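You operate a simulated robot arm through the tools that you are given. There is no shell and no other tool. Be economical: measure what you need, move in short steps, check, and stop when the job is done.

The job below is to be done with a simulated two-armed robot. You get a single attempt, and the scene is never put back.

Task
Pick up the blue handled jug with one hand, pass it to the other hand and put it on the top of the yellow bench. Set down upright: blue handled jug.

It is judged by the outcome, as a careful person would: the job done as asked, and still so three seconds after it is handed in. It fails if anything else is knocked over, pushed out of place, dropped, spilled or broken.

Robot
Two 7-joint arms with two-finger parallel grippers on one trunk, on a base that drives. Base frame: it is fixed to the floor where the robot stands at the start and does not move with it; the origin is under the middle of the robot, x ahead of it, y to its left, z up; the surface under the hand at the start is at about z = 850. Readings come in mm, rad, newtons and seconds.
The left shoulder is at the start at [50, 168, 1032], the right one opposite. With the tool pointing down near the work surface each hand reaches from about 100 to 660 mm from the robot's upright axis, wherever it stands, measured 20 degrees to its own side. Places, roughly: top of the yellow bench [-4100, -700, 800]. Payload 1.57 kg a hand.
Tool frame (each hand has its own): the origin (TCP) lies between the finger pads and is the grasp point; the fingertips stand 30 mm ahead of it; z points along the fingers, y is the line along which they close. The gripper opens to 80 mm. The fingers are 17 mm wide and 12 mm thick; the gripper's body (40 by 82 mm) begins 80 mm behind the TCP.
Orientation is that of the tool frame in the base frame, as a unit quaternion [x, y, z, w]. With the fingers straight down and closing along the base's y, the tool's x points along the base's -x, its y along +y and its z along -z.

Tools
- The arms move only by the tool drive_tool. It takes "left_rows", "right_rows" or both (then of equal length, played together; a hand with none holds still); each is a list of rows, each an object (a shift or turn left out is 0, a gripper value left out holds the last) with "translation": the shift along the base's x, y, z in mm, a list of three; "angular": the turn, a rotation vector about the base's x, y, z in rad, a list of three; "gripper": the gripper command, from -1 (shut) to 1 (fully open), values between in proportion. In form: [{"translation": [dx, dy, dz], "angular": [ax, ay, az], "gripper": gripper}, ...]. A call has 1 to 20 rows; each row shifts and turns the commanded pose from where the row before left it. Each row takes 0.2 s and may step no farther than 50 mm and 0.15 rad from the row before; otherwise, or with a gripper value out of range, the whole call is refused. Where a pose cannot be reached the arm comes as near as it can. A force on the tool above 40 N (or 10 N above the force at the start of the call, whichever is more), or a blocked arm, ends the call early, and 0.2 s more pass. The fingers move at their own pace (about 45 mm/s each) and stop on an object; they squeeze with about 41 N. The grip force told is the motor's: it shows also when the fingers shut on nothing. Time passes only in rows, and 0.2 s behind the last, so rows that do not move let the fingers close. The reply holds the time, the measured pose of the TCP, the force on the tool along the base axes, the opening and the grip force, in the units named above and with some noise, with the torque about the TCP (base axes, N m) and any sound that the robot's microphone picked up.
- Cameras (640 x 400 px; columns grow to the right, rows downward): "scene" is now at [128.1, -32.8, 1259.5]; the picture's right is [-0.32, -0.95, 0.00], its down [-0.39, 0.13, -0.91] and it looks along [0.86, -0.29, -0.41] (base axes); focal length 282 px, centre (320, 200). "left" rides on the left gripper at [72, 7, -122] in its tool frame; the picture's right is [-0.09, 1.00, 0.00], its down [-0.84, -0.08, -0.54] and it looks along [-0.54, -0.05, 0.84] (tool axes); focal length 238 px, centre (320, 200). "right" rides on the right gripper at [72, -7, -122] in its tool frame; the picture's right is [0.09, 1.00, 0.00], its down [-0.84, 0.08, -0.54] and it looks along [-0.54, 0.05, 0.84] (tool axes); focal length 238 px, centre (320, 200). There is no depth. A picture from a camera that has moved, and an enlarged one, comes with that camera's place and axes in the base frame and with its lens.
- snapshot(camera): a new picture of that camera. No time passes.
- slide_trunk(by): slides the trunk up (or, below 0, down) by that many mm; the arms and the scene camera ride with it, the base frame stays. It gives what a move gives, with no picture.
- base_move(legs): drives the robot by 1 to 6 legs, each [ahead, left, turn to the left] in mm, mm and rad, along the robot's own axes; the way and the turn of a leg run together, so that a leg with both is an arc; at most 1500 mm and 3.142 rad a leg. The arms and the cameras ride along, it lands a little off, and it stops where it bumps. It gives what a move gives.
- pan_tilt(pan, tilt): turns the head with the scene camera to pan (to the left, within 1.396 rad either way) and tilt (down, from -0.506 to 1.204), counted from straight ahead of the robot. It gives what a move gives.
- enlarge(camera, box): a new picture of the part [left, top, right, bottom] of that camera's present view, enlarged. No time passes.
- job_done(): hands the job in; it is judged then, once.

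Go step by step. Nothing tells you exact positions but the pictures and the camera data: compare them with the known pose of the tool, close in by small moves and look again before you grip or let go. The budget is 120 turns and 108 pictures, counting those below and the enlarged ones. Unless the task says otherwise, let go and move clear before handing in, and close with one line.

The tools are called by a JSON object that holds its "api" and its "payload". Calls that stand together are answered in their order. drive_tool: Moves the arms, as the interface text tells. Its arguments: {"type":"object","properties":{"left_rows":{"type":"array","items":{"type":"object","properties":{"translation":{"type":"array","items":{"type":"number"}},"angular":{"type":"array","items":{"type":"number"}},"gripper":{"type":"number"}}}},"right_rows":{"type":"array","items":{"type":"object","properties":{"translation":{"type":"array","items":{"type":"number"}},"angular":{"type":"array","items":{"type":"number"}},"gripper":{"type":"number"}}}}},"required":[]} The other tools are called the same way: slide_trunk (by) slides the trunk up or down; base_move (legs) drives the base; pan_tilt (pan, tilt) turns the head that bears the scene camera; snapshot (camera) takes a picture; enlarge (camera, box) takes an enlarged picture of a part of a camera's view; job_done () hands the job in.

At the start:

```text
time_s: 0.0
left_position: [408.7, 43.0, 1128.8]
left_ee_rot: [-0.001, 1.0, -0.001, 0.0]
left_wrist_force: [-0.4, 0.7, -0.9]
left_ft_torque: [-0.04, -0.01, 0.0]
left_width: 79.8
left_grasp_force: 0.1
right_position: [453.2, -343.0, 1114.8]
right_ee_rot: [-0.001, 1.0, 0.0, 0.0]
right_wrist_force: [-0.8, -0.5, 0.5]
right_ft_torque: [0.01, 0.0, 0.0]
right_width: 79.9
right_grasp_force: 0.0
trunk travel left (down, up): [-200.0, 243.0]
robot x, y, heading: [1.0, -2.3, -0.003]
head pan, tilt: [-0.328, 0.422]
```

scene: 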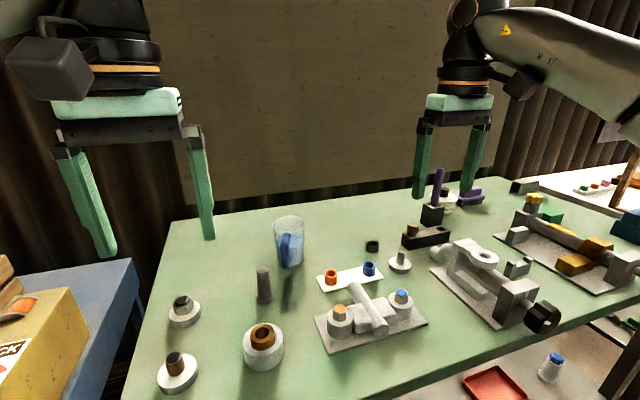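
right: 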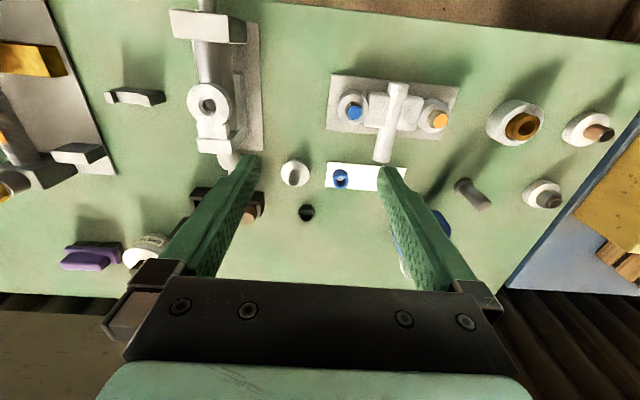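
left: 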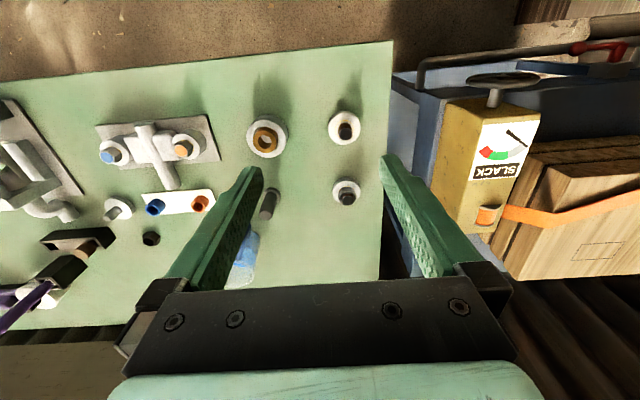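

I see a translucent blue jug standing on the green table near the far left. I'll look at it closer.

{"api": "enlarge", "payload": {"camera": "scene", "box": [230, 190, 350, 310]}}

{"api": "enlarge", "payload": {"camera": "left", "box": [180, 160, 300, 300]}}

{"api": "enlarge", "payload": {"camera": "right", "box": [360, 150, 520, 300]}}

```text
3.33 times, centred on (290, 250) of scene
camera zoom: at [128.1, -32.8, 1259.5], right [-0.32, -0.95, 0.0], down [-0.39, 0.13, -0.91], along [0.86, -0.29, -0.41], focal length 940 px, centre (420, 33)
```

zoom: 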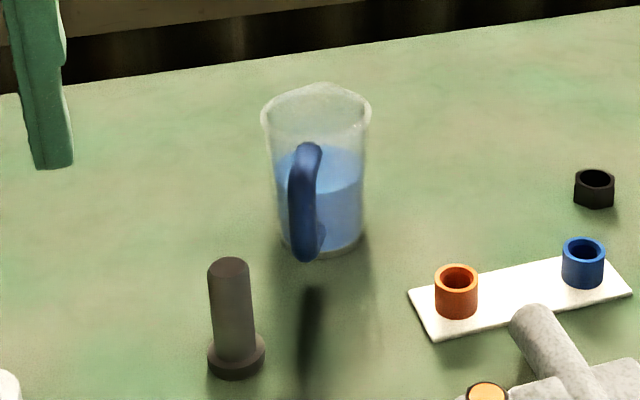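

```text
2.86 times, centred on (240, 230) of left
camera zoom: at [336.7, 49.6, 1249.9], right [0.09, 1.0, 0.0], down [0.84, -0.08, 0.54], along [0.54, -0.05, -0.84], focal length 681 px, centre (549, 114)
```

zoom: 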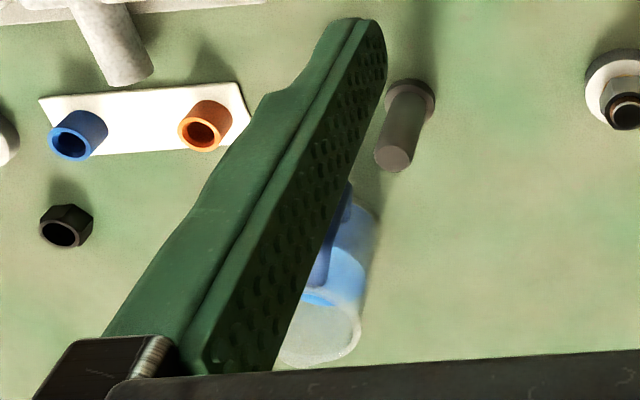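

```text
2.67 times, centred on (440, 225) of right
camera zoom: at [381.2, -350.3, 1236.2], right [-0.09, 1.0, 0.0], down [0.84, 0.08, 0.54], along [0.54, 0.05, -0.84], focal length 636 px, centre (0, 133)
```

zoom: 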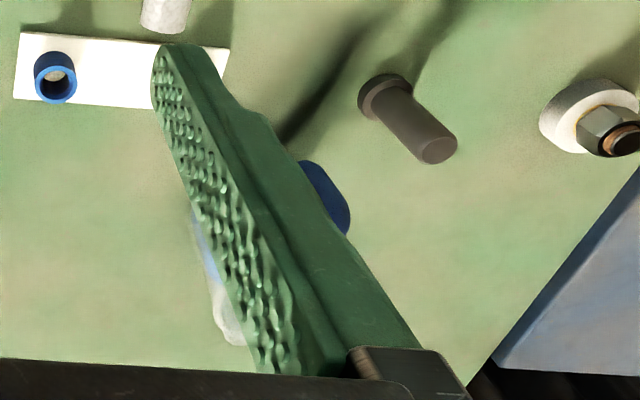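

The jug stands at about [672, -144], some 110 mm tall, 60–72 mm across and part filled, with its handle toward the robot (about 150°). It's a bit far, so I'll check the clearance between base and table before edging forward.

{"api": "pan_tilt", "payload": {"pan": 0.0, "tilt": 1.1}}

{"api": "snapshot", "payload": {"camera": "scene"}}

```text
time_s: 1.1
left_position: [409.7, 43.7, 1128.5]
left_ee_rot: [-0.001, 1.0, 0.0, -0.001]
left_wrist_force: [-0.6, 0.0, 0.5]
left_ft_torque: [0.0, -0.01, -0.01]
left_width: 79.9
left_grasp_force: 0.1
right_position: [453.6, -344.0, 1115.1]
right_ee_rot: [0.0, 1.0, 0.001, 0.0]
right_wrist_force: [1.0, -0.6, 0.4]
right_ft_torque: [-0.02, -0.01, 0.04]
right_width: 80.1
right_grasp_force: 0.1
trunk travel left (down, up): [-200.0, 243.0]
robot x, y, heading: [-1.7, -0.4, 0.001]
head pan, tilt: [0.0, 1.1]
```

```text
101 pictures are left
camera scene: at [103.9, -3.0, 1204.7], right [0.0, -1.0, 0.0], down [-0.89, 0.0, -0.45], along [0.45, 0.0, -0.89], focal length 282 px, centre (320, 200)
```

scene: 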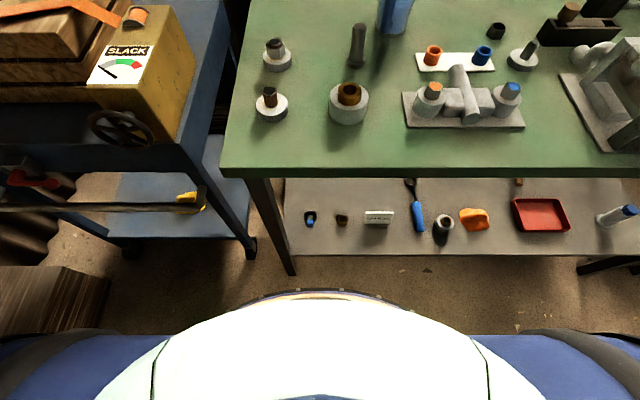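

The table edge is around x = 320 and the base ends short of it. I'll shift the base a little ahead and to the right, so the left hand can reach the jug from the handle side (over the peg) with a tilted tool.

{"api": "base_move", "payload": {"legs": [[0, -120, 0], [50, 0, 0]]}}

{"api": "pan_tilt", "payload": {"pan": 0.0, "tilt": 0.6}}

{"api": "snapshot", "payload": {"camera": "scene"}}

```text
time_s: 3.3
left_position: [458.0, -74.4, 1128.1]
left_ee_rot: [-0.002, 1.0, 0.0, 0.0]
left_wrist_force: [0.7, 0.1, 0.3]
left_ft_torque: [0.03, 0.02, -0.02]
left_width: 80.2
left_grasp_force: 0.1
right_position: [503.6, -462.2, 1114.8]
right_ee_rot: [0.0, 1.0, 0.001, 0.0]
right_wrist_force: [0.3, 0.0, 0.5]
right_ft_torque: [0.02, 0.01, -0.02]
right_width: 80.3
right_grasp_force: 0.0
trunk travel left (down, up): [-200.0, 243.0]
robot x, y, heading: [48.6, -121.1, 0.006]
head pan, tilt: [0.0, 1.1]
```

```text
time_s: 4.2
left_position: [457.3, -76.1, 1128.1]
left_ee_rot: [-0.001, 1.0, 0.0, 0.0]
left_wrist_force: [-0.1, -0.4, 0.8]
left_ft_torque: [0.0, 0.0, -0.02]
left_width: 79.9
left_grasp_force: 0.0
right_position: [503.7, -461.3, 1114.1]
right_ee_rot: [0.0, 1.0, 0.0, 0.0]
right_wrist_force: [0.5, 0.1, -0.7]
right_ft_torque: [0.01, 0.03, -0.01]
right_width: 79.8
right_grasp_force: 0.0
trunk travel left (down, up): [-200.0, 243.0]
robot x, y, heading: [49.1, -116.6, 0.002]
head pan, tilt: [0.0, 0.6]
```

```text
100 pictures are left
camera scene: at [178.2, -122.0, 1243.2], right [0.0, -1.0, 0.0], down [-0.57, 0.0, -0.82], along [0.82, 0.0, -0.57], focal length 282 px, centre (320, 200)
```

scene: 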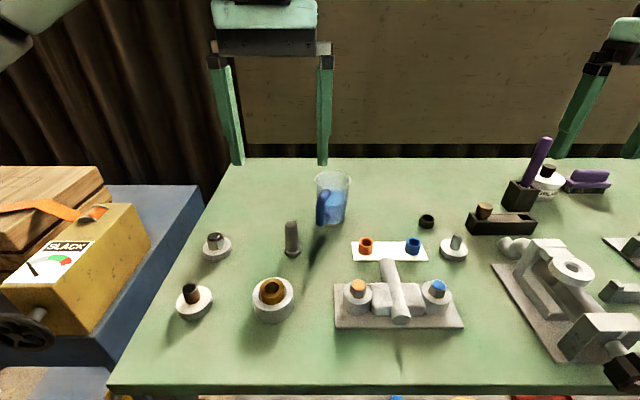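

{"api": "enlarge", "payload": {"camera": "scene", "box": [280, 150, 380, 250]}}

{"api": "snapshot", "payload": {"camera": "left"}}

```text
4.00 times, centred on (330, 200) of scene
camera zoom: at [178.2, -122.0, 1243.2], right [0.0, -1.0, 0.0], down [-0.57, 0.0, -0.82], along [0.82, 0.0, -0.57], focal length 1128 px, centre (280, 200)
```

zoom: 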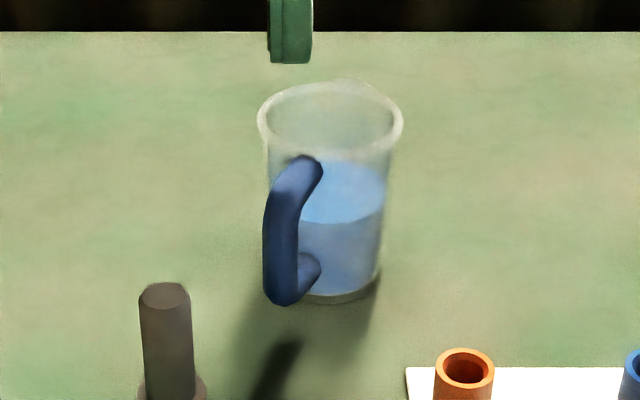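

```text
98 pictures are left
camera left: at [385.7, -69.2, 1250.0], right [0.09, 1.0, 0.0], down [0.84, -0.07, 0.54], along [0.54, -0.05, -0.84], focal length 238 px, centre (320, 200)
```

left: 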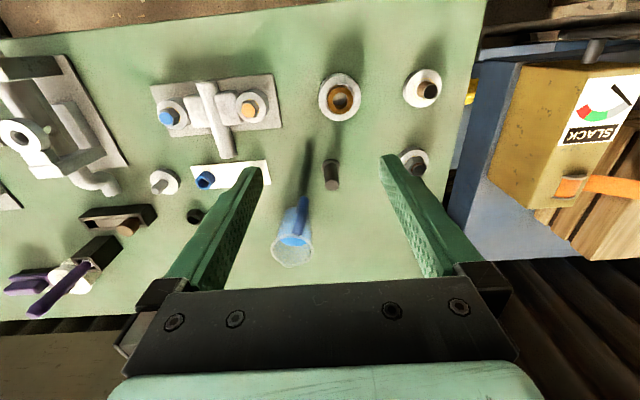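

{"api": "enlarge", "payload": {"camera": "left", "box": [250, 150, 370, 280]}}

```text
3.08 times, centred on (310, 215) of left
camera zoom: at [385.7, -69.2, 1250.0], right [0.09, 1.0, 0.0], down [0.84, -0.07, 0.54], along [0.54, -0.05, -0.84], focal length 733 px, centre (351, 154)
```

zoom: 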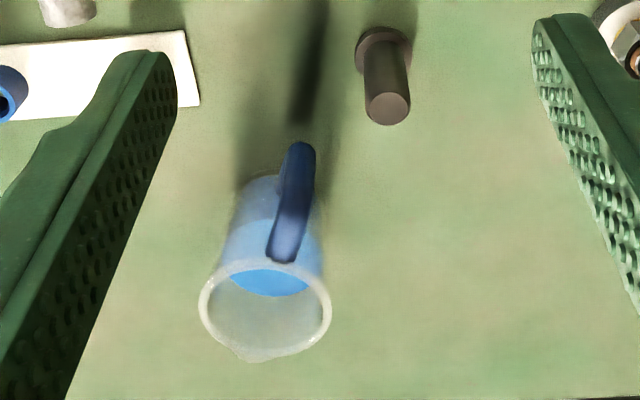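

The two views agree: jug centre about [667, -146], rim at z ≈ 956 and 73 mm wide, handle at 150°. I'll bring the left hand to a pre-grasp pose, yawed -30° and tilted 30°, so that its fingers straddle the body at right angles to the handle.

{"api": "drive_tool", "payload": {"left_rows": [{"translation": [17, -3, 0], "angular": [0, 0, -0.1309], "gripper": 1}, {"translation": [17, -3, 0], "angular": [0, 0, -0.1309]}, {"translation": [17, -4, -10], "angular": [0, 0, -0.1309]}, {"translation": [17, -4, -10], "angular": [0, 0, -0.1309]}, {"translation": [17, -4, -14], "angular": [-0.0655, -0.1133, 0]}, {"translation": [17, -4, -14], "angular": [-0.0655, -0.1133, 0]}, {"translation": [17, -4, -15], "angular": [-0.0655, -0.1133, 0]}, {"translation": [18, -3, -15], "angular": [-0.0655, -0.1133, 0]}]}}

{"api": "snapshot", "payload": {"camera": "left"}}

{"api": "snapshot", "payload": {"camera": "scene"}}

```text
time_s: 6.0
left_position: [594.8, -104.9, 1051.0]
left_ee_rot: [0.25, 0.933, -0.069, 0.251]
left_wrist_force: [0.0, -0.2, -0.1]
left_ft_torque: [-0.03, -0.03, 0.02]
left_width: 79.9
left_grasp_force: 0.1
right_position: [502.1, -462.3, 1113.3]
right_ee_rot: [-0.002, 1.0, 0.0, 0.0]
right_wrist_force: [0.1, -0.2, 0.4]
right_ft_torque: [-0.01, 0.01, 0.01]
right_width: 80.2
right_grasp_force: 0.0
trunk travel left (down, up): [-200.0, 243.0]
robot x, y, heading: [49.5, -113.8, -0.002]
head pan, tilt: [0.0, 0.6]
```

```text
96 pictures are left
camera left: at [491.2, -38.4, 1119.5], right [0.57, 0.82, 0.04], down [0.35, -0.29, 0.89], along [0.75, -0.49, -0.46], focal length 238 px, centre (320, 200)
```

left: 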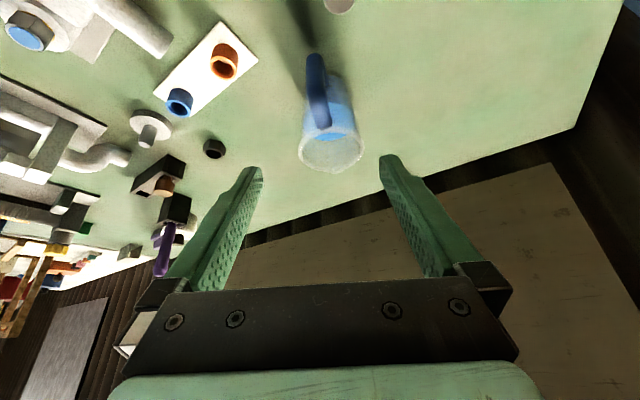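

```text
95 pictures are left
camera scene: at [178.3, -121.8, 1243.3], right [0.0, -1.0, 0.0], down [-0.57, 0.0, -0.82], along [0.82, 0.0, -0.57], focal length 282 px, centre (320, 200)
```

scene: 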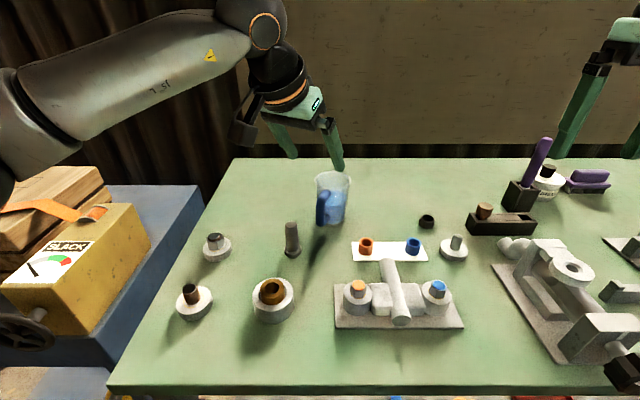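

{"api": "enlarge", "payload": {"camera": "left", "box": [260, 40, 400, 180]}}

```text
2.86 times, centred on (330, 110) of left
camera zoom: at [491.2, -38.4, 1119.5], right [0.57, 0.82, 0.04], down [0.35, -0.29, 0.89], along [0.75, -0.49, -0.46], focal length 681 px, centre (291, 457)
```

zoom: 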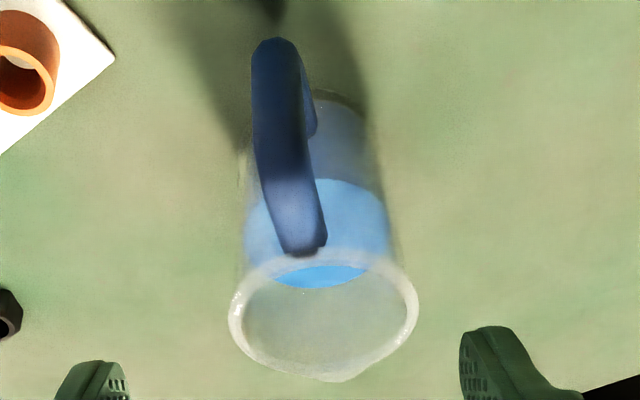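

The close view puts the jug centre nearer [670, -139] and the handle nearer 160°. I'll correct the yaw, come a little closer and look again.

{"api": "drive_tool", "payload": {"left_rows": [{"translation": [8, -5, -17], "angular": [0, 0, 0.075]}, {"translation": [8, -5, -17], "angular": [0, 0, 0.075]}, {"translation": [8, -4, -17]}]}}

{"api": "snapshot", "payload": {"camera": "left"}}

{"api": "enlarge", "payload": {"camera": "scene", "box": [260, 120, 380, 240]}}

```text
time_s: 6.8
left_position: [620.5, -117.8, 999.5]
left_ee_rot: [0.178, 0.949, -0.048, 0.254]
left_wrist_force: [0.4, 0.0, -0.4]
left_ft_torque: [0.01, 0.01, 0.0]
left_width: 80.0
left_grasp_force: 0.1
right_position: [501.8, -461.6, 1113.5]
right_ee_rot: [-0.001, 1.0, 0.0, 0.0]
right_wrist_force: [-0.2, 0.2, 0.6]
right_ft_torque: [0.02, -0.02, -0.02]
right_width: 80.0
right_grasp_force: 0.0
trunk travel left (down, up): [-200.0, 243.0]
robot x, y, heading: [52.6, -118.9, 0.002]
head pan, tilt: [0.0, 0.6]
```

```text
93 pictures are left
camera left: at [506.7, -67.3, 1068.3], right [0.43, 0.9, 0.04], down [0.39, -0.23, 0.89], along [0.81, -0.37, -0.46], focal length 238 px, centre (320, 200)
```

left: 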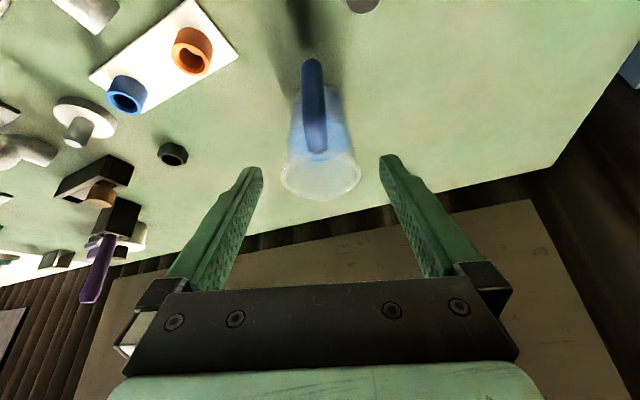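

```text
3.33 times, centred on (320, 180) of scene
camera zoom: at [178.3, -122.0, 1243.3], right [0.0, -1.0, 0.0], down [-0.57, 0.0, -0.82], along [0.82, 0.0, -0.57], focal length 940 px, centre (320, 267)
```

zoom: 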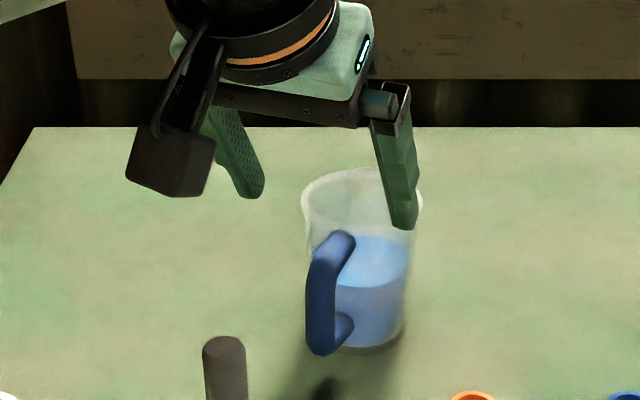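

The jug is now centred between the fingers and the handle is aligned. I'll advance along the tool axis in stages.

{"api": "drive_tool", "payload": {"left_rows": [{"translation": [9.3, -3.6, -17.3]}, {"translation": [9.3, -3.6, -17.3]}]}}

{"api": "snapshot", "payload": {"camera": "left"}}

{"api": "enlarge", "payload": {"camera": "scene", "box": [260, 120, 380, 240]}}

```text
time_s: 7.4
left_position: [636.9, -125.6, 967.1]
left_ee_rot: [0.179, 0.949, -0.049, 0.254]
left_wrist_force: [0.5, -0.1, -0.3]
left_ft_torque: [-0.03, -0.02, 0.0]
left_width: 79.9
left_grasp_force: 0.2
right_position: [503.0, -462.7, 1113.7]
right_ee_rot: [0.0, 1.0, 0.0, 0.0]
right_wrist_force: [-0.2, 0.7, 0.3]
right_ft_torque: [-0.01, 0.0, -0.02]
right_width: 79.9
right_grasp_force: 0.0
trunk travel left (down, up): [-200.0, 243.0]
robot x, y, heading: [47.2, -118.5, 0.001]
head pan, tilt: [0.0, 0.6]
```

```text
91 pictures are left
camera left: at [524.3, -75.0, 1035.1], right [0.44, 0.9, 0.04], down [0.39, -0.23, 0.89], along [0.81, -0.37, -0.46], focal length 238 px, centre (320, 200)
```

left: 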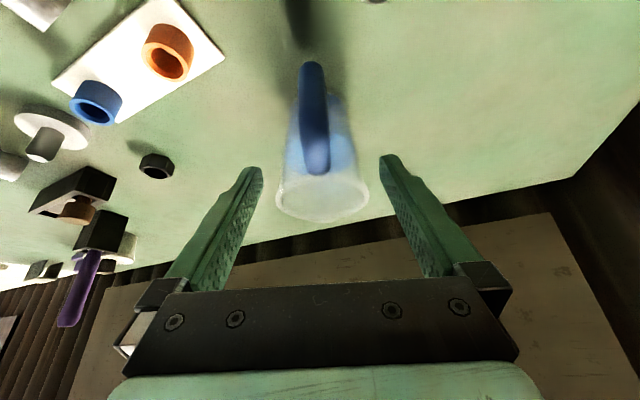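

```text
3.33 times, centred on (320, 180) of scene
camera zoom: at [178.3, -122.0, 1243.3], right [0.0, -1.0, 0.0], down [-0.57, 0.0, -0.82], along [0.82, 0.0, -0.57], focal length 940 px, centre (320, 267)
```

zoom: 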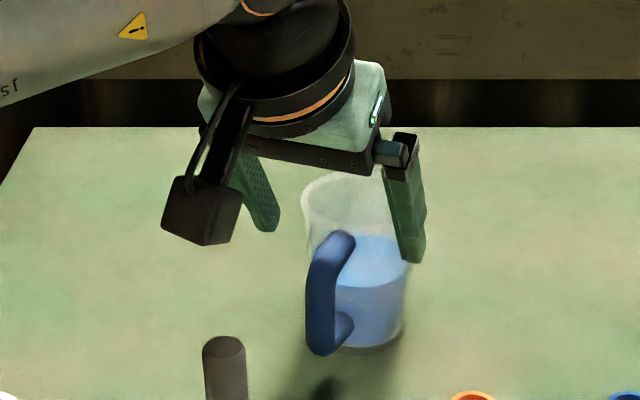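

{"api": "drive_tool", "payload": {"left_rows": [{"translation": [8, -3, -14.3]}, {"translation": [8, -3, -14.3]}]}}

{"api": "snapshot", "payload": {"camera": "left"}}

{"api": "enlarge", "payload": {"camera": "scene", "box": [260, 120, 380, 240]}}

```text
time_s: 8.0
left_position: [652.5, -132.5, 937.1]
left_ee_rot: [0.178, 0.949, -0.048, 0.255]
left_wrist_force: [-0.5, -0.6, -0.1]
left_ft_torque: [0.0, 0.01, -0.02]
left_width: 80.2
left_grasp_force: 0.0
right_position: [503.0, -462.0, 1114.1]
right_ee_rot: [0.0, 1.0, 0.0, 0.0]
right_wrist_force: [-0.5, -0.3, 0.0]
right_ft_torque: [-0.01, 0.05, 0.01]
right_width: 79.8
right_grasp_force: 0.0
trunk travel left (down, up): [-200.0, 243.0]
robot x, y, heading: [49.9, -119.1, 0.005]
head pan, tilt: [0.0, 0.6]
```

```text
89 pictures are left
camera left: at [540.6, -81.1, 1006.5], right [0.44, 0.9, 0.04], down [0.39, -0.24, 0.89], along [0.81, -0.37, -0.46], focal length 238 px, centre (320, 200)
```

left: 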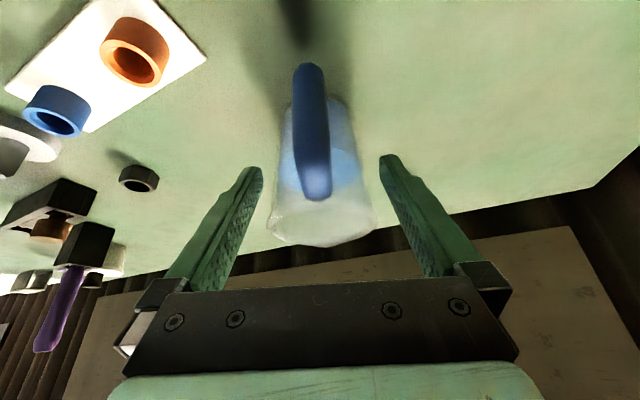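

```text
3.33 times, centred on (320, 180) of scene
camera zoom: at [178.3, -122.1, 1243.3], right [0.0, -1.0, 0.0], down [-0.57, 0.0, -0.82], along [0.82, 0.0, -0.57], focal length 940 px, centre (320, 267)
```

zoom: 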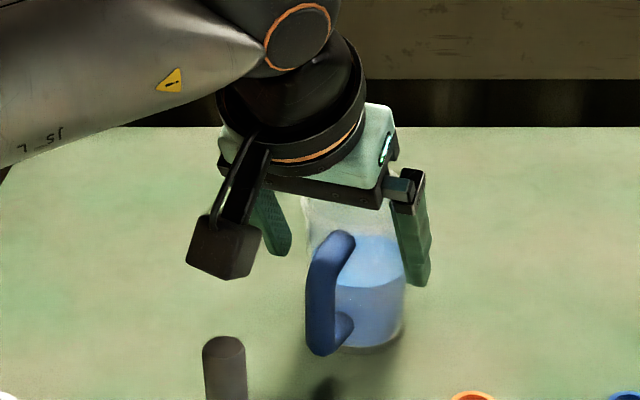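

{"api": "drive_tool", "payload": {"left_rows": [{"translation": [8.5, -3.3, -13.5]}, {"translation": [8.5, -3.2, -13.5]}]}}

{"api": "snapshot", "payload": {"camera": "left"}}

{"api": "enlarge", "payload": {"camera": "scene", "box": [260, 120, 380, 240]}}

```text
time_s: 8.6
left_position: [671.7, -137.5, 909.8]
left_ee_rot: [0.177, 0.95, -0.048, 0.254]
left_wrist_force: [1.0, -1.4, -1.0]
left_ft_torque: [0.02, -0.03, 0.0]
left_width: 80.2
left_grasp_force: 0.0
right_position: [502.9, -462.0, 1115.1]
right_ee_rot: [0.0, 1.0, 0.0, 0.001]
right_wrist_force: [-0.2, -0.1, 0.4]
right_ft_torque: [-0.01, 0.0, -0.01]
right_width: 80.1
right_grasp_force: 0.1
trunk travel left (down, up): [-200.0, 243.0]
robot x, y, heading: [47.0, -116.4, 0.002]
head pan, tilt: [0.0, 0.6]
```

```text
87 pictures are left
camera left: at [558.1, -87.4, 978.9], right [0.44, 0.9, 0.04], down [0.4, -0.24, 0.89], along [0.81, -0.37, -0.46], focal length 238 px, centre (320, 200)
```

left: 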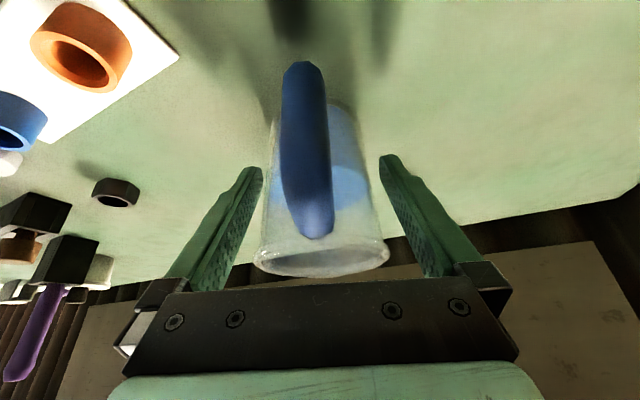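

```text
3.33 times, centred on (320, 180) of scene
camera zoom: at [178.3, -122.0, 1243.3], right [0.0, -1.0, 0.0], down [-0.57, 0.0, -0.82], along [0.82, 0.0, -0.57], focal length 940 px, centre (320, 267)
```

zoom: 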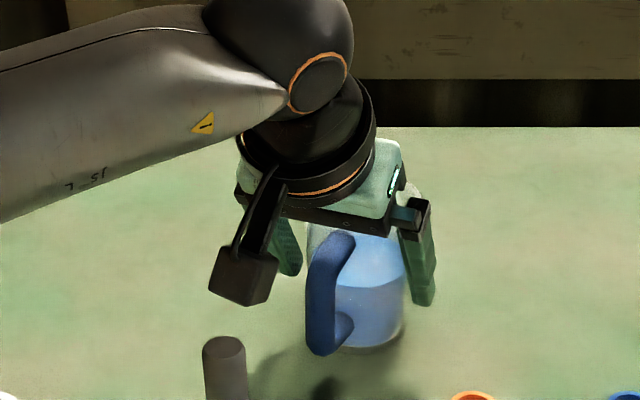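

The fingers straddle the body with no contact. I'll move the last 5 mm ahead and close gently.

{"api": "drive_tool", "payload": {"left_rows": [{"translation": [5, -2, 0]}, {"gripper": 0.6}, {"gripper": 0.3}, {"gripper": 0.0}, {"gripper": -1}, {"gripper": -1}, {"gripper": -1}]}}

{"api": "snapshot", "payload": {"camera": "left"}}

{"api": "enlarge", "payload": {"camera": "scene", "box": [260, 120, 380, 240]}}

```text
time_s: 10.2
left_position: [675.6, -140.0, 909.7]
left_ee_rot: [0.178, 0.949, -0.049, 0.255]
left_wrist_force: [0.2, -0.7, 0.1]
left_ft_torque: [-0.05, 0.0, -0.01]
left_width: 71.9
left_grasp_force: 41.5
right_position: [502.7, -462.2, 1114.1]
right_ee_rot: [0.0, 1.0, 0.0, 0.0]
right_wrist_force: [0.1, 0.6, -0.2]
right_ft_torque: [-0.01, 0.04, 0.03]
right_width: 80.2
right_grasp_force: 0.0
trunk travel left (down, up): [-200.0, 243.0]
robot x, y, heading: [47.3, -119.9, 0.005]
head pan, tilt: [0.0, 0.6]
```

```text
85 pictures are left
camera left: at [562.9, -89.3, 979.0], right [0.44, 0.9, 0.04], down [0.4, -0.24, 0.89], along [0.81, -0.37, -0.46], focal length 238 px, centre (320, 200)
```

left: 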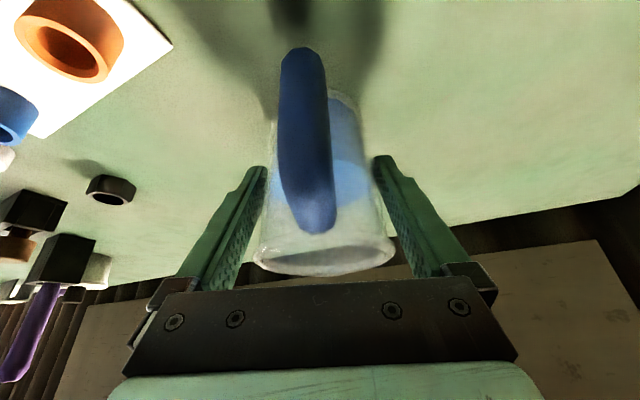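

```text
3.33 times, centred on (320, 180) of scene
camera zoom: at [178.2, -122.1, 1243.3], right [0.0, -1.0, 0.0], down [-0.56, 0.0, -0.83], along [0.83, 0.0, -0.56], focal length 940 px, centre (320, 267)
```

zoom: 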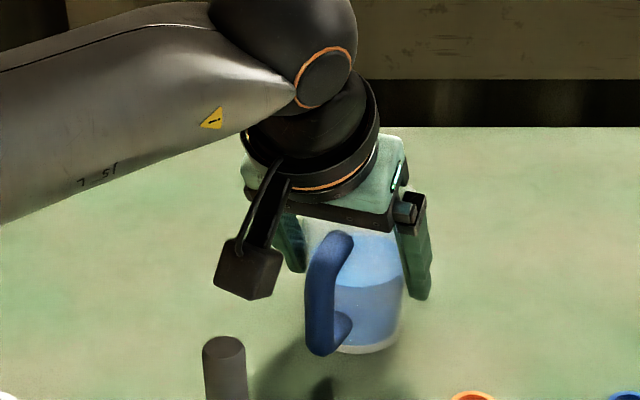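

Gripped at 72 mm with full force. A small lift as a test.

{"api": "drive_tool", "payload": {"left_rows": [{"translation": [0, 0, 8]}, {"translation": [0, 0, 12]}, {"translation": [0, 0, 20]}, {}]}}

{"api": "snapshot", "payload": {"camera": "left"}}

{"api": "enlarge", "payload": {"camera": "scene", "box": [260, 120, 380, 240]}}

```text
time_s: 11.2
left_position: [674.5, -140.6, 949.1]
left_ee_rot: [0.179, 0.95, -0.049, 0.253]
left_wrist_force: [-0.6, -0.5, 0.0]
left_ft_torque: [-0.03, -0.02, -0.03]
left_width: 74.4
left_grasp_force: 41.2
right_position: [502.6, -461.2, 1113.9]
right_ee_rot: [0.0, 1.0, -0.001, 0.001]
right_wrist_force: [-0.7, 0.2, -0.9]
right_ft_torque: [-0.02, 0.02, 0.02]
right_width: 79.7
right_grasp_force: 0.0
trunk travel left (down, up): [-200.0, 243.0]
robot x, y, heading: [49.6, -117.4, -0.0]
head pan, tilt: [0.0, 0.6]
```

```text
83 pictures are left
camera left: at [563.4, -89.5, 1017.6], right [0.44, 0.9, 0.04], down [0.4, -0.24, 0.89], along [0.81, -0.37, -0.46], focal length 238 px, centre (320, 200)
```

left: 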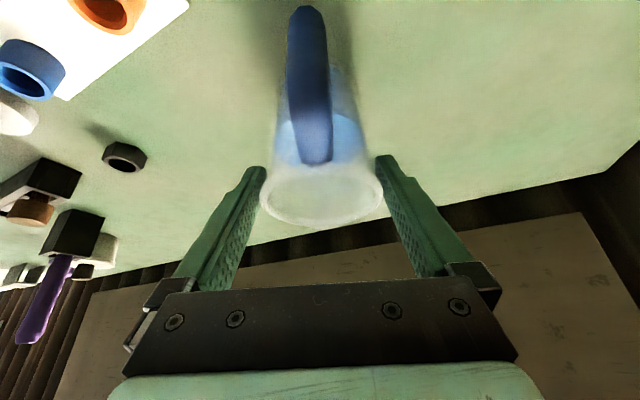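

```text
3.33 times, centred on (320, 180) of scene
camera zoom: at [178.4, -122.0, 1243.2], right [0.0, -1.0, 0.0], down [-0.57, 0.0, -0.82], along [0.82, 0.0, -0.57], focal length 940 px, centre (320, 267)
```

zoom: 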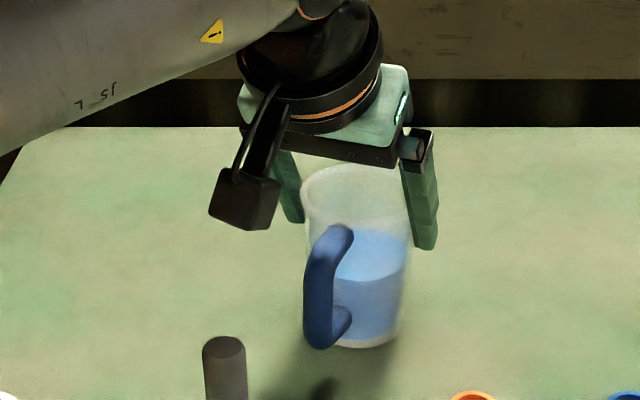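

The wider opening suggests the jug slid in the grip and barely rose. I'll look closely at how it stands.

{"api": "enlarge", "payload": {"camera": "scene", "box": [300, 150, 360, 230]}}

{"api": "snapshot", "payload": {"camera": "right"}}

{"api": "enlarge", "payload": {"camera": "left", "box": [240, 0, 400, 250]}}

```text
5.00 times, centred on (330, 190) of scene
camera zoom: at [178.4, -122.0, 1243.2], right [0.0, -1.0, 0.0], down [-0.57, 0.0, -0.82], along [0.82, 0.0, -0.57], focal length 1410 px, centre (270, 250)
```

zoom: 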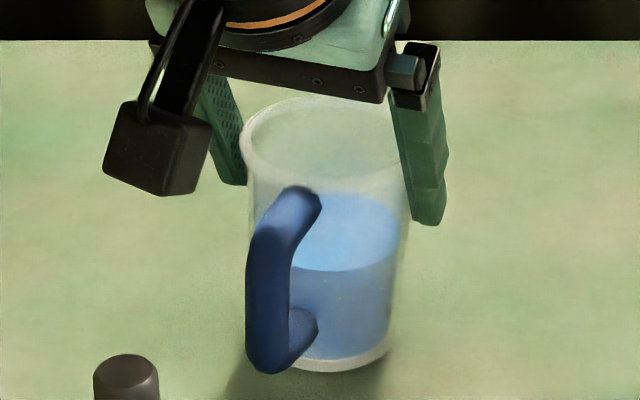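

```text
80 pictures are left
camera right: at [430.9, -468.9, 1236.2], right [-0.09, 1.0, 0.0], down [0.84, 0.08, 0.54], along [0.54, 0.05, -0.84], focal length 238 px, centre (320, 200)
```

right: 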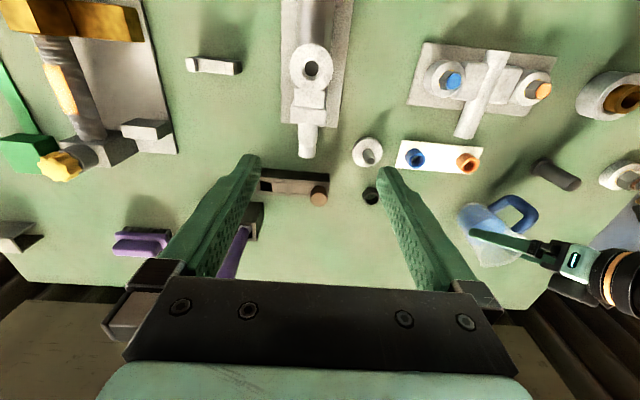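

```text
1.60 times, centred on (320, 125) of left
camera zoom: at [563.4, -89.5, 1017.6], right [0.44, 0.9, 0.04], down [0.4, -0.24, 0.89], along [0.81, -0.37, -0.46], focal length 381 px, centre (320, 320)
```

zoom: 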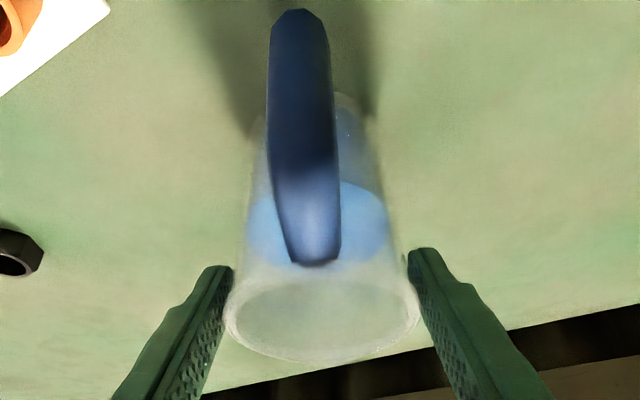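

The rim is still at z ≈ 948: the jug stayed on the table and the fingers slid up its wall. I'll open a little, go back down and test the grip in tiny lifts while watching the forces.

{"api": "drive_tool", "payload": {"left_rows": [{"gripper": 1}, {"gripper": 1}, {"translation": [0, 0, -14]}, {"translation": [0, 0, -14]}, {"translation": [0, 0, -14]}, {"gripper": 0.5}, {"gripper": -1}, {"gripper": -1}, {"gripper": -1}, {"gripper": -1}, {"gripper": -1}]}}

{"api": "drive_tool", "payload": {"left_rows": [{"translation": [0, 0, 3]}]}}

{"api": "drive_tool", "payload": {"left_rows": [{"translation": [0, 0, 3]}]}}

{"api": "drive_tool", "payload": {"left_rows": [{}, {}]}}

{"api": "snapshot", "payload": {"camera": "left"}}

```text
time_s: 13.6
left_position: [676.0, -141.4, 906.8]
left_ee_rot: [0.178, 0.949, -0.049, 0.254]
left_wrist_force: [1.0, 0.5, -0.1]
left_ft_torque: [0.08, -0.04, 0.02]
left_width: 71.3
left_grasp_force: 40.6
right_position: [503.9, -462.6, 1113.7]
right_ee_rot: [0.0, 1.0, -0.001, 0.0]
right_wrist_force: [-0.1, 0.8, -0.4]
right_ft_torque: [0.0, 0.02, 0.04]
right_width: 80.1
right_grasp_force: 0.0
trunk travel left (down, up): [-200.0, 243.0]
robot x, y, heading: [47.9, -118.2, 0.001]
head pan, tilt: [0.0, 0.6]
```

```text
time_s: 14.0
left_position: [675.5, -140.3, 907.8]
left_ee_rot: [0.178, 0.95, -0.049, 0.253]
left_wrist_force: [0.5, 0.8, -2.6]
left_ft_torque: [0.0, -0.03, 0.01]
left_width: 71.7
left_grasp_force: 41.6
right_position: [502.5, -461.8, 1113.7]
right_ee_rot: [0.0, 1.0, 0.0, 0.0]
right_wrist_force: [0.0, 0.6, 1.5]
right_ft_torque: [0.01, 0.02, 0.03]
right_width: 80.3
right_grasp_force: 0.1
trunk travel left (down, up): [-200.0, 243.0]
robot x, y, heading: [50.1, -119.0, -0.002]
head pan, tilt: [0.0, 0.6]
```

```text
time_s: 14.4
left_position: [676.0, -140.8, 912.1]
left_ee_rot: [0.178, 0.949, -0.05, 0.254]
left_wrist_force: [-0.7, -0.1, -3.1]
left_ft_torque: [-0.02, -0.01, -0.01]
left_width: 71.6
left_grasp_force: 40.8
right_position: [503.0, -462.9, 1113.9]
right_ee_rot: [0.001, 1.0, 0.0, -0.001]
right_wrist_force: [-0.2, 0.5, 0.4]
right_ft_torque: [0.0, 0.01, -0.02]
right_width: 80.1
right_grasp_force: 0.0
trunk travel left (down, up): [-200.0, 243.0]
robot x, y, heading: [49.7, -118.6, 0.001]
head pan, tilt: [0.0, 0.6]
```

```text
time_s: 15.0
left_position: [676.2, -141.0, 912.5]
left_ee_rot: [0.177, 0.95, -0.048, 0.254]
left_wrist_force: [0.2, -0.5, -3.7]
left_ft_torque: [-0.01, -0.02, -0.02]
left_width: 71.5
left_grasp_force: 40.7
right_position: [503.9, -461.0, 1115.3]
right_ee_rot: [-0.001, 1.0, 0.0, 0.0]
right_wrist_force: [0.1, -0.3, -0.6]
right_ft_torque: [0.0, 0.03, 0.0]
right_width: 79.8
right_grasp_force: 0.1
trunk travel left (down, up): [-200.0, 243.0]
robot x, y, heading: [47.8, -116.7, 0.005]
head pan, tilt: [0.0, 0.6]
```

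```text
78 pictures are left
camera left: at [563.1, -89.6, 981.4], right [0.44, 0.9, 0.04], down [0.4, -0.23, 0.89], along [0.81, -0.37, -0.46], focal length 238 px, centre (320, 200)
```

left: 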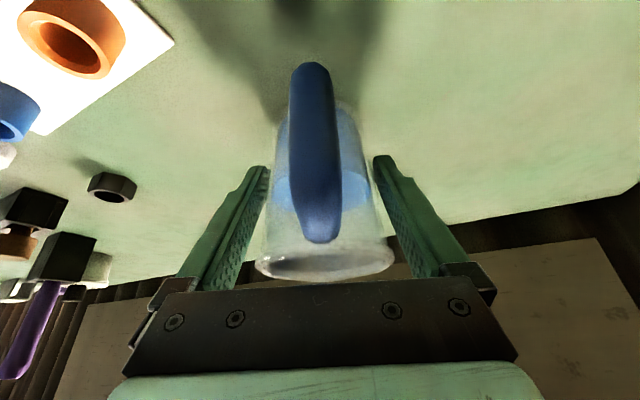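

Now it carries about 3.5 N with a steady width. I'll keep lifting slowly in small steps.

{"api": "drive_tool", "payload": {"left_rows": [{"translation": [0, 0, 2]}, {"translation": [0, 0, 2]}, {"translation": [0, 0, 2]}, {}, {}]}}

{"api": "snapshot", "payload": {"camera": "left"}}

{"api": "enlarge", "payload": {"camera": "scene", "box": [300, 150, 360, 230]}}

```text
time_s: 16.2
left_position: [675.4, -139.5, 919.0]
left_ee_rot: [0.178, 0.949, -0.048, 0.254]
left_wrist_force: [-0.3, 0.2, -1.9]
left_ft_torque: [0.01, 0.0, 0.03]
left_width: 71.2
left_grasp_force: 40.5
right_position: [502.7, -462.4, 1113.8]
right_ee_rot: [0.0, 1.0, -0.001, 0.0]
right_wrist_force: [-0.8, -0.7, -0.7]
right_ft_torque: [-0.02, 0.0, 0.04]
right_width: 80.1
right_grasp_force: 0.1
trunk travel left (down, up): [-200.0, 243.0]
robot x, y, heading: [51.0, -119.2, 0.004]
head pan, tilt: [0.0, 0.6]
```

```text
77 pictures are left
camera left: at [563.0, -88.9, 987.7], right [0.44, 0.9, 0.04], down [0.4, -0.23, 0.89], along [0.81, -0.37, -0.46], focal length 238 px, centre (320, 200)
```

left: 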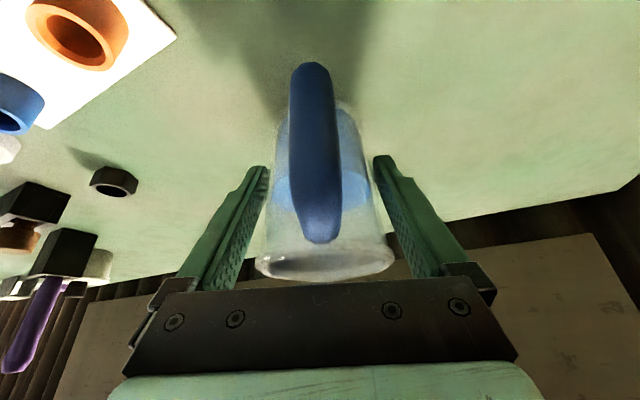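

```text
5.00 times, centred on (330, 190) of scene
camera zoom: at [178.4, -122.0, 1243.3], right [0.0, -1.0, 0.0], down [-0.57, 0.0, -0.82], along [0.82, 0.0, -0.57], focal length 1410 px, centre (270, 250)
```

zoom: 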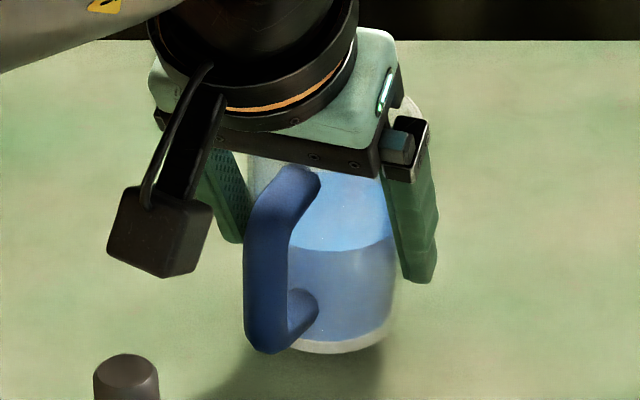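

It now rides with the hand, hanging free about 8 mm up. I'll lift slowly with gentle ramps.

{"api": "drive_tool", "payload": {"left_rows": [{"translation": [0, 0, 2]}, {"translation": [0, 0, 3]}, {"translation": [0, 0, 4]}, {"translation": [0, 0, 5]}, {"translation": [0, 0, 5]}, {"translation": [0, 0, 5]}, {"translation": [0, 0, 5]}, {"translation": [0, 0, 4]}, {"translation": [0, 0, 3]}, {"translation": [0, 0, 2]}, {}]}}

{"api": "snapshot", "payload": {"camera": "left"}}

```text
time_s: 18.6
left_position: [676.1, -139.8, 957.1]
left_ee_rot: [0.178, 0.949, -0.049, 0.254]
left_wrist_force: [0.4, -0.1, -2.3]
left_ft_torque: [-0.03, -0.05, -0.02]
left_width: 72.0
left_grasp_force: 41.2
right_position: [502.2, -461.8, 1114.0]
right_ee_rot: [0.0, 1.0, 0.0, 0.0]
right_wrist_force: [-0.3, -0.4, 0.8]
right_ft_torque: [-0.02, -0.01, 0.03]
right_width: 80.2
right_grasp_force: 0.1
trunk travel left (down, up): [-200.0, 243.0]
robot x, y, heading: [51.7, -119.9, 0.002]
head pan, tilt: [0.0, 0.6]
```

```text
75 pictures are left
camera left: at [563.3, -89.5, 1026.2], right [0.44, 0.9, 0.04], down [0.4, -0.23, 0.89], along [0.81, -0.37, -0.46], focal length 238 px, centre (320, 200)
```

left: 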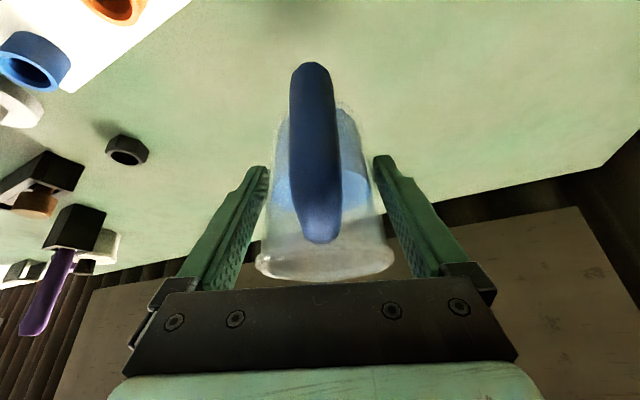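

Steady at about 2.5 N with no slip. I'll raise it more and draw it back to the robot's middle, turning the jug so that the spout side faces the right hand.

{"api": "drive_tool", "payload": {"left_rows": [{"translation": [-1, 0, 4], "angular": [0, 0, -0.01]}, {"translation": [-3, 0, 6], "angular": [0, 0, -0.02]}, {"translation": [-6, 0, 7], "angular": [0, 0, -0.03]}, {"translation": [-10, 0, 8], "angular": [0, 0, -0.035]}, {"translation": [-11, 1, 8], "angular": [0, 0, -0.035]}, {"translation": [-11, 1, 7], "angular": [0, 0, -0.035]}, {"translation": [-11, 1, 6], "angular": [0, 0, -0.035]}, {"translation": [-11, 1, 5], "angular": [0, 0, -0.035]}, {"translation": [-11, 1, 5], "angular": [0, 0, -0.035]}, {"translation": [-11, 1, 5], "angular": [0, 0, -0.035]}, {"translation": [-11, 1, 5], "angular": [0, 0, -0.035]}, {"translation": [-11, 1, 4], "angular": [0, 0, -0.035]}, {"translation": [-11, 1, 3], "angular": [0, 0, -0.035]}, {"translation": [-11, 1, 2], "angular": [0, 0, -0.035]}, {"translation": [-11, 1, 1], "angular": [0, 0, -0.035]}, {"translation": [-11, 0, 1], "angular": [0, 0, -0.035]}, {"translation": [-10, 0, 1], "angular": [0, 0, -0.035]}, {"translation": [-7, 0, 0], "angular": [0, 0, -0.03]}, {"translation": [-4, 0, 0], "angular": [0, 0, -0.02]}, {"translation": [-2, 0, 0], "angular": [0, 0, -0.01]}]}}

{"api": "snapshot", "payload": {"camera": "scene"}}

{"api": "snapshot", "payload": {"camera": "left"}}

{"api": "snapshot", "payload": {"camera": "right"}}

```text
time_s: 22.8
left_position: [500.7, -128.4, 1034.7]
left_ee_rot: [0.455, 0.852, -0.122, 0.228]
left_wrist_force: [-0.1, -0.1, -2.0]
left_ft_torque: [-0.01, -0.04, 0.0]
left_width: 71.5
left_grasp_force: 41.2
right_position: [501.8, -462.1, 1113.7]
right_ee_rot: [0.0, 1.0, -0.001, 0.0]
right_wrist_force: [-0.7, -0.2, 0.0]
right_ft_torque: [0.0, 0.02, -0.01]
right_width: 80.0
right_grasp_force: 0.1
trunk travel left (down, up): [-200.0, 243.0]
robot x, y, heading: [49.8, -116.6, 0.002]
head pan, tilt: [0.0, 0.6]
```

```text
74 pictures are left
camera scene: at [178.4, -122.0, 1243.3], right [0.0, -1.0, 0.0], down [-0.57, 0.0, -0.82], along [0.82, 0.0, -0.57], focal length 282 px, centre (320, 200)
```

scene: 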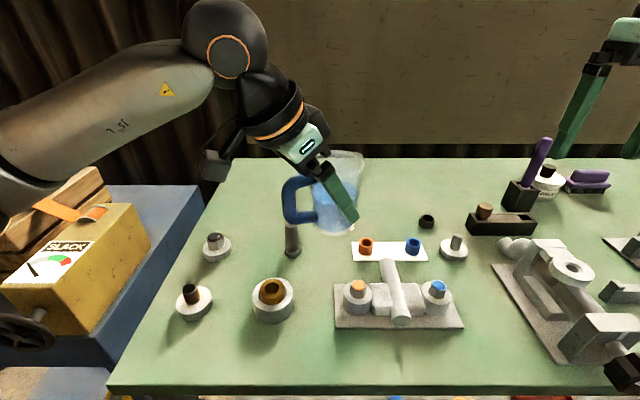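

```text
73 pictures are left
camera left: at [437.8, -23.3, 1104.0], right [0.87, 0.49, 0.04], down [0.19, -0.42, 0.89], along [0.45, -0.77, -0.46], focal length 238 px, centre (320, 200)
```

left: 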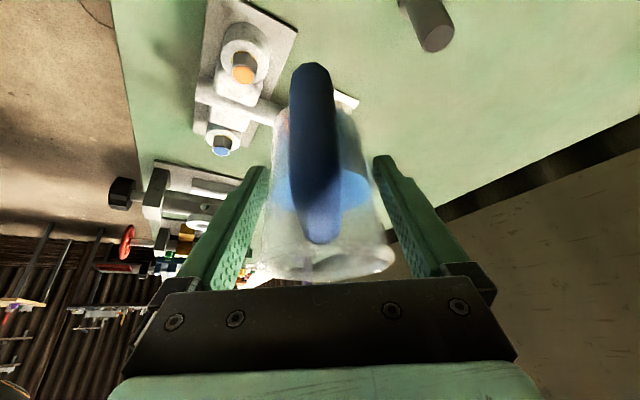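

```text
72 pictures are left
camera right: at [430.9, -468.9, 1236.2], right [-0.09, 1.0, 0.0], down [0.84, 0.08, 0.54], along [0.54, 0.05, -0.84], focal length 238 px, centre (320, 200)
```

right: 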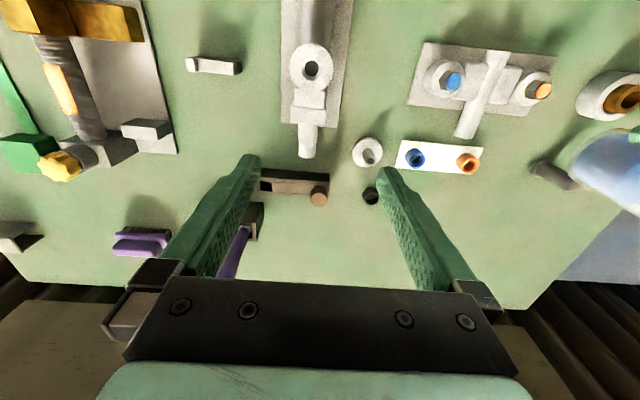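

The jug is held unchanged. The rim centre is at about [504, -134, 1076], and the right hand will pinch the wall on its -y side from above. I'll bring the right hand over at a safe height with a 40 mm opening.

{"api": "drive_tool", "payload": {"right_rows": [{"translation": [0, 20, 10], "gripper": 0.0}, {"translation": [0, 35, 10], "gripper": 0.0}, {"translation": [0, 35, 5], "angular": [0.035, 0, 0]}, {"translation": [0, 35, 0], "angular": [0.035, 0, 0]}, {"translation": [0, 35, 0]}, {"translation": [0, 35, 0]}, {"translation": [0, 30, 0]}, {"translation": [2, 20, 0]}]}}

{"api": "snapshot", "payload": {"camera": "right"}}

{"api": "snapshot", "payload": {"camera": "scene"}}

```text
time_s: 24.6
left_position: [500.5, -129.1, 1034.3]
left_ee_rot: [0.455, 0.852, -0.122, 0.227]
left_wrist_force: [0.3, 0.4, -2.8]
left_ft_torque: [0.01, -0.06, 0.0]
left_width: 71.6
left_grasp_force: 40.8
right_position: [504.0, -216.3, 1139.6]
right_ee_rot: [0.0, 0.999, 0.035, 0.0]
right_wrist_force: [0.2, 0.4, -0.9]
right_ft_torque: [0.0, 0.01, 0.03]
right_width: 40.1
right_grasp_force: 0.0
trunk travel left (down, up): [-200.0, 243.0]
robot x, y, heading: [48.9, -116.9, -0.0]
head pan, tilt: [0.0, 0.6]
```

```text
71 pictures are left
camera right: at [432.2, -232.0, 1259.8], right [-0.09, 0.99, 0.07], down [0.84, 0.04, 0.55], along [0.54, 0.11, -0.83], focal length 238 px, centre (320, 200)
```

right: 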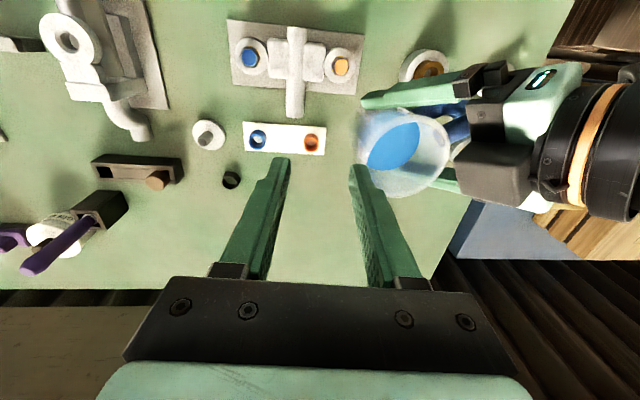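

```text
70 pictures are left
camera scene: at [178.4, -121.8, 1243.3], right [0.0, -1.0, 0.0], down [-0.57, 0.0, -0.82], along [0.82, 0.0, -0.57], focal length 282 px, centre (320, 200)
```

scene: 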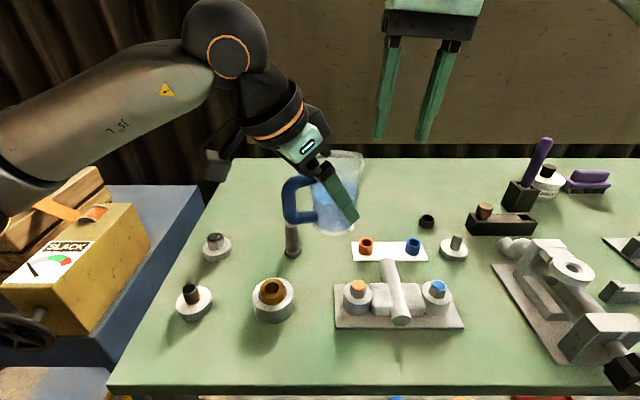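

{"api": "enlarge", "payload": {"camera": "right", "box": [330, 70, 480, 220]}}

```text
2.67 times, centred on (405, 145) of right
camera zoom: at [432.2, -232.0, 1259.8], right [-0.09, 0.99, 0.07], down [0.84, 0.04, 0.55], along [0.54, 0.11, -0.83], focal length 636 px, centre (93, 347)
```

zoom: 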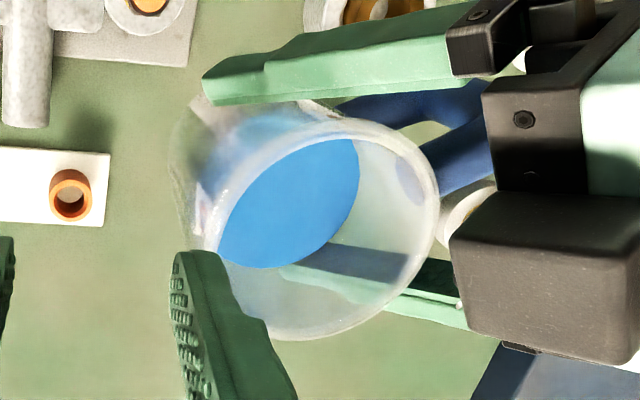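

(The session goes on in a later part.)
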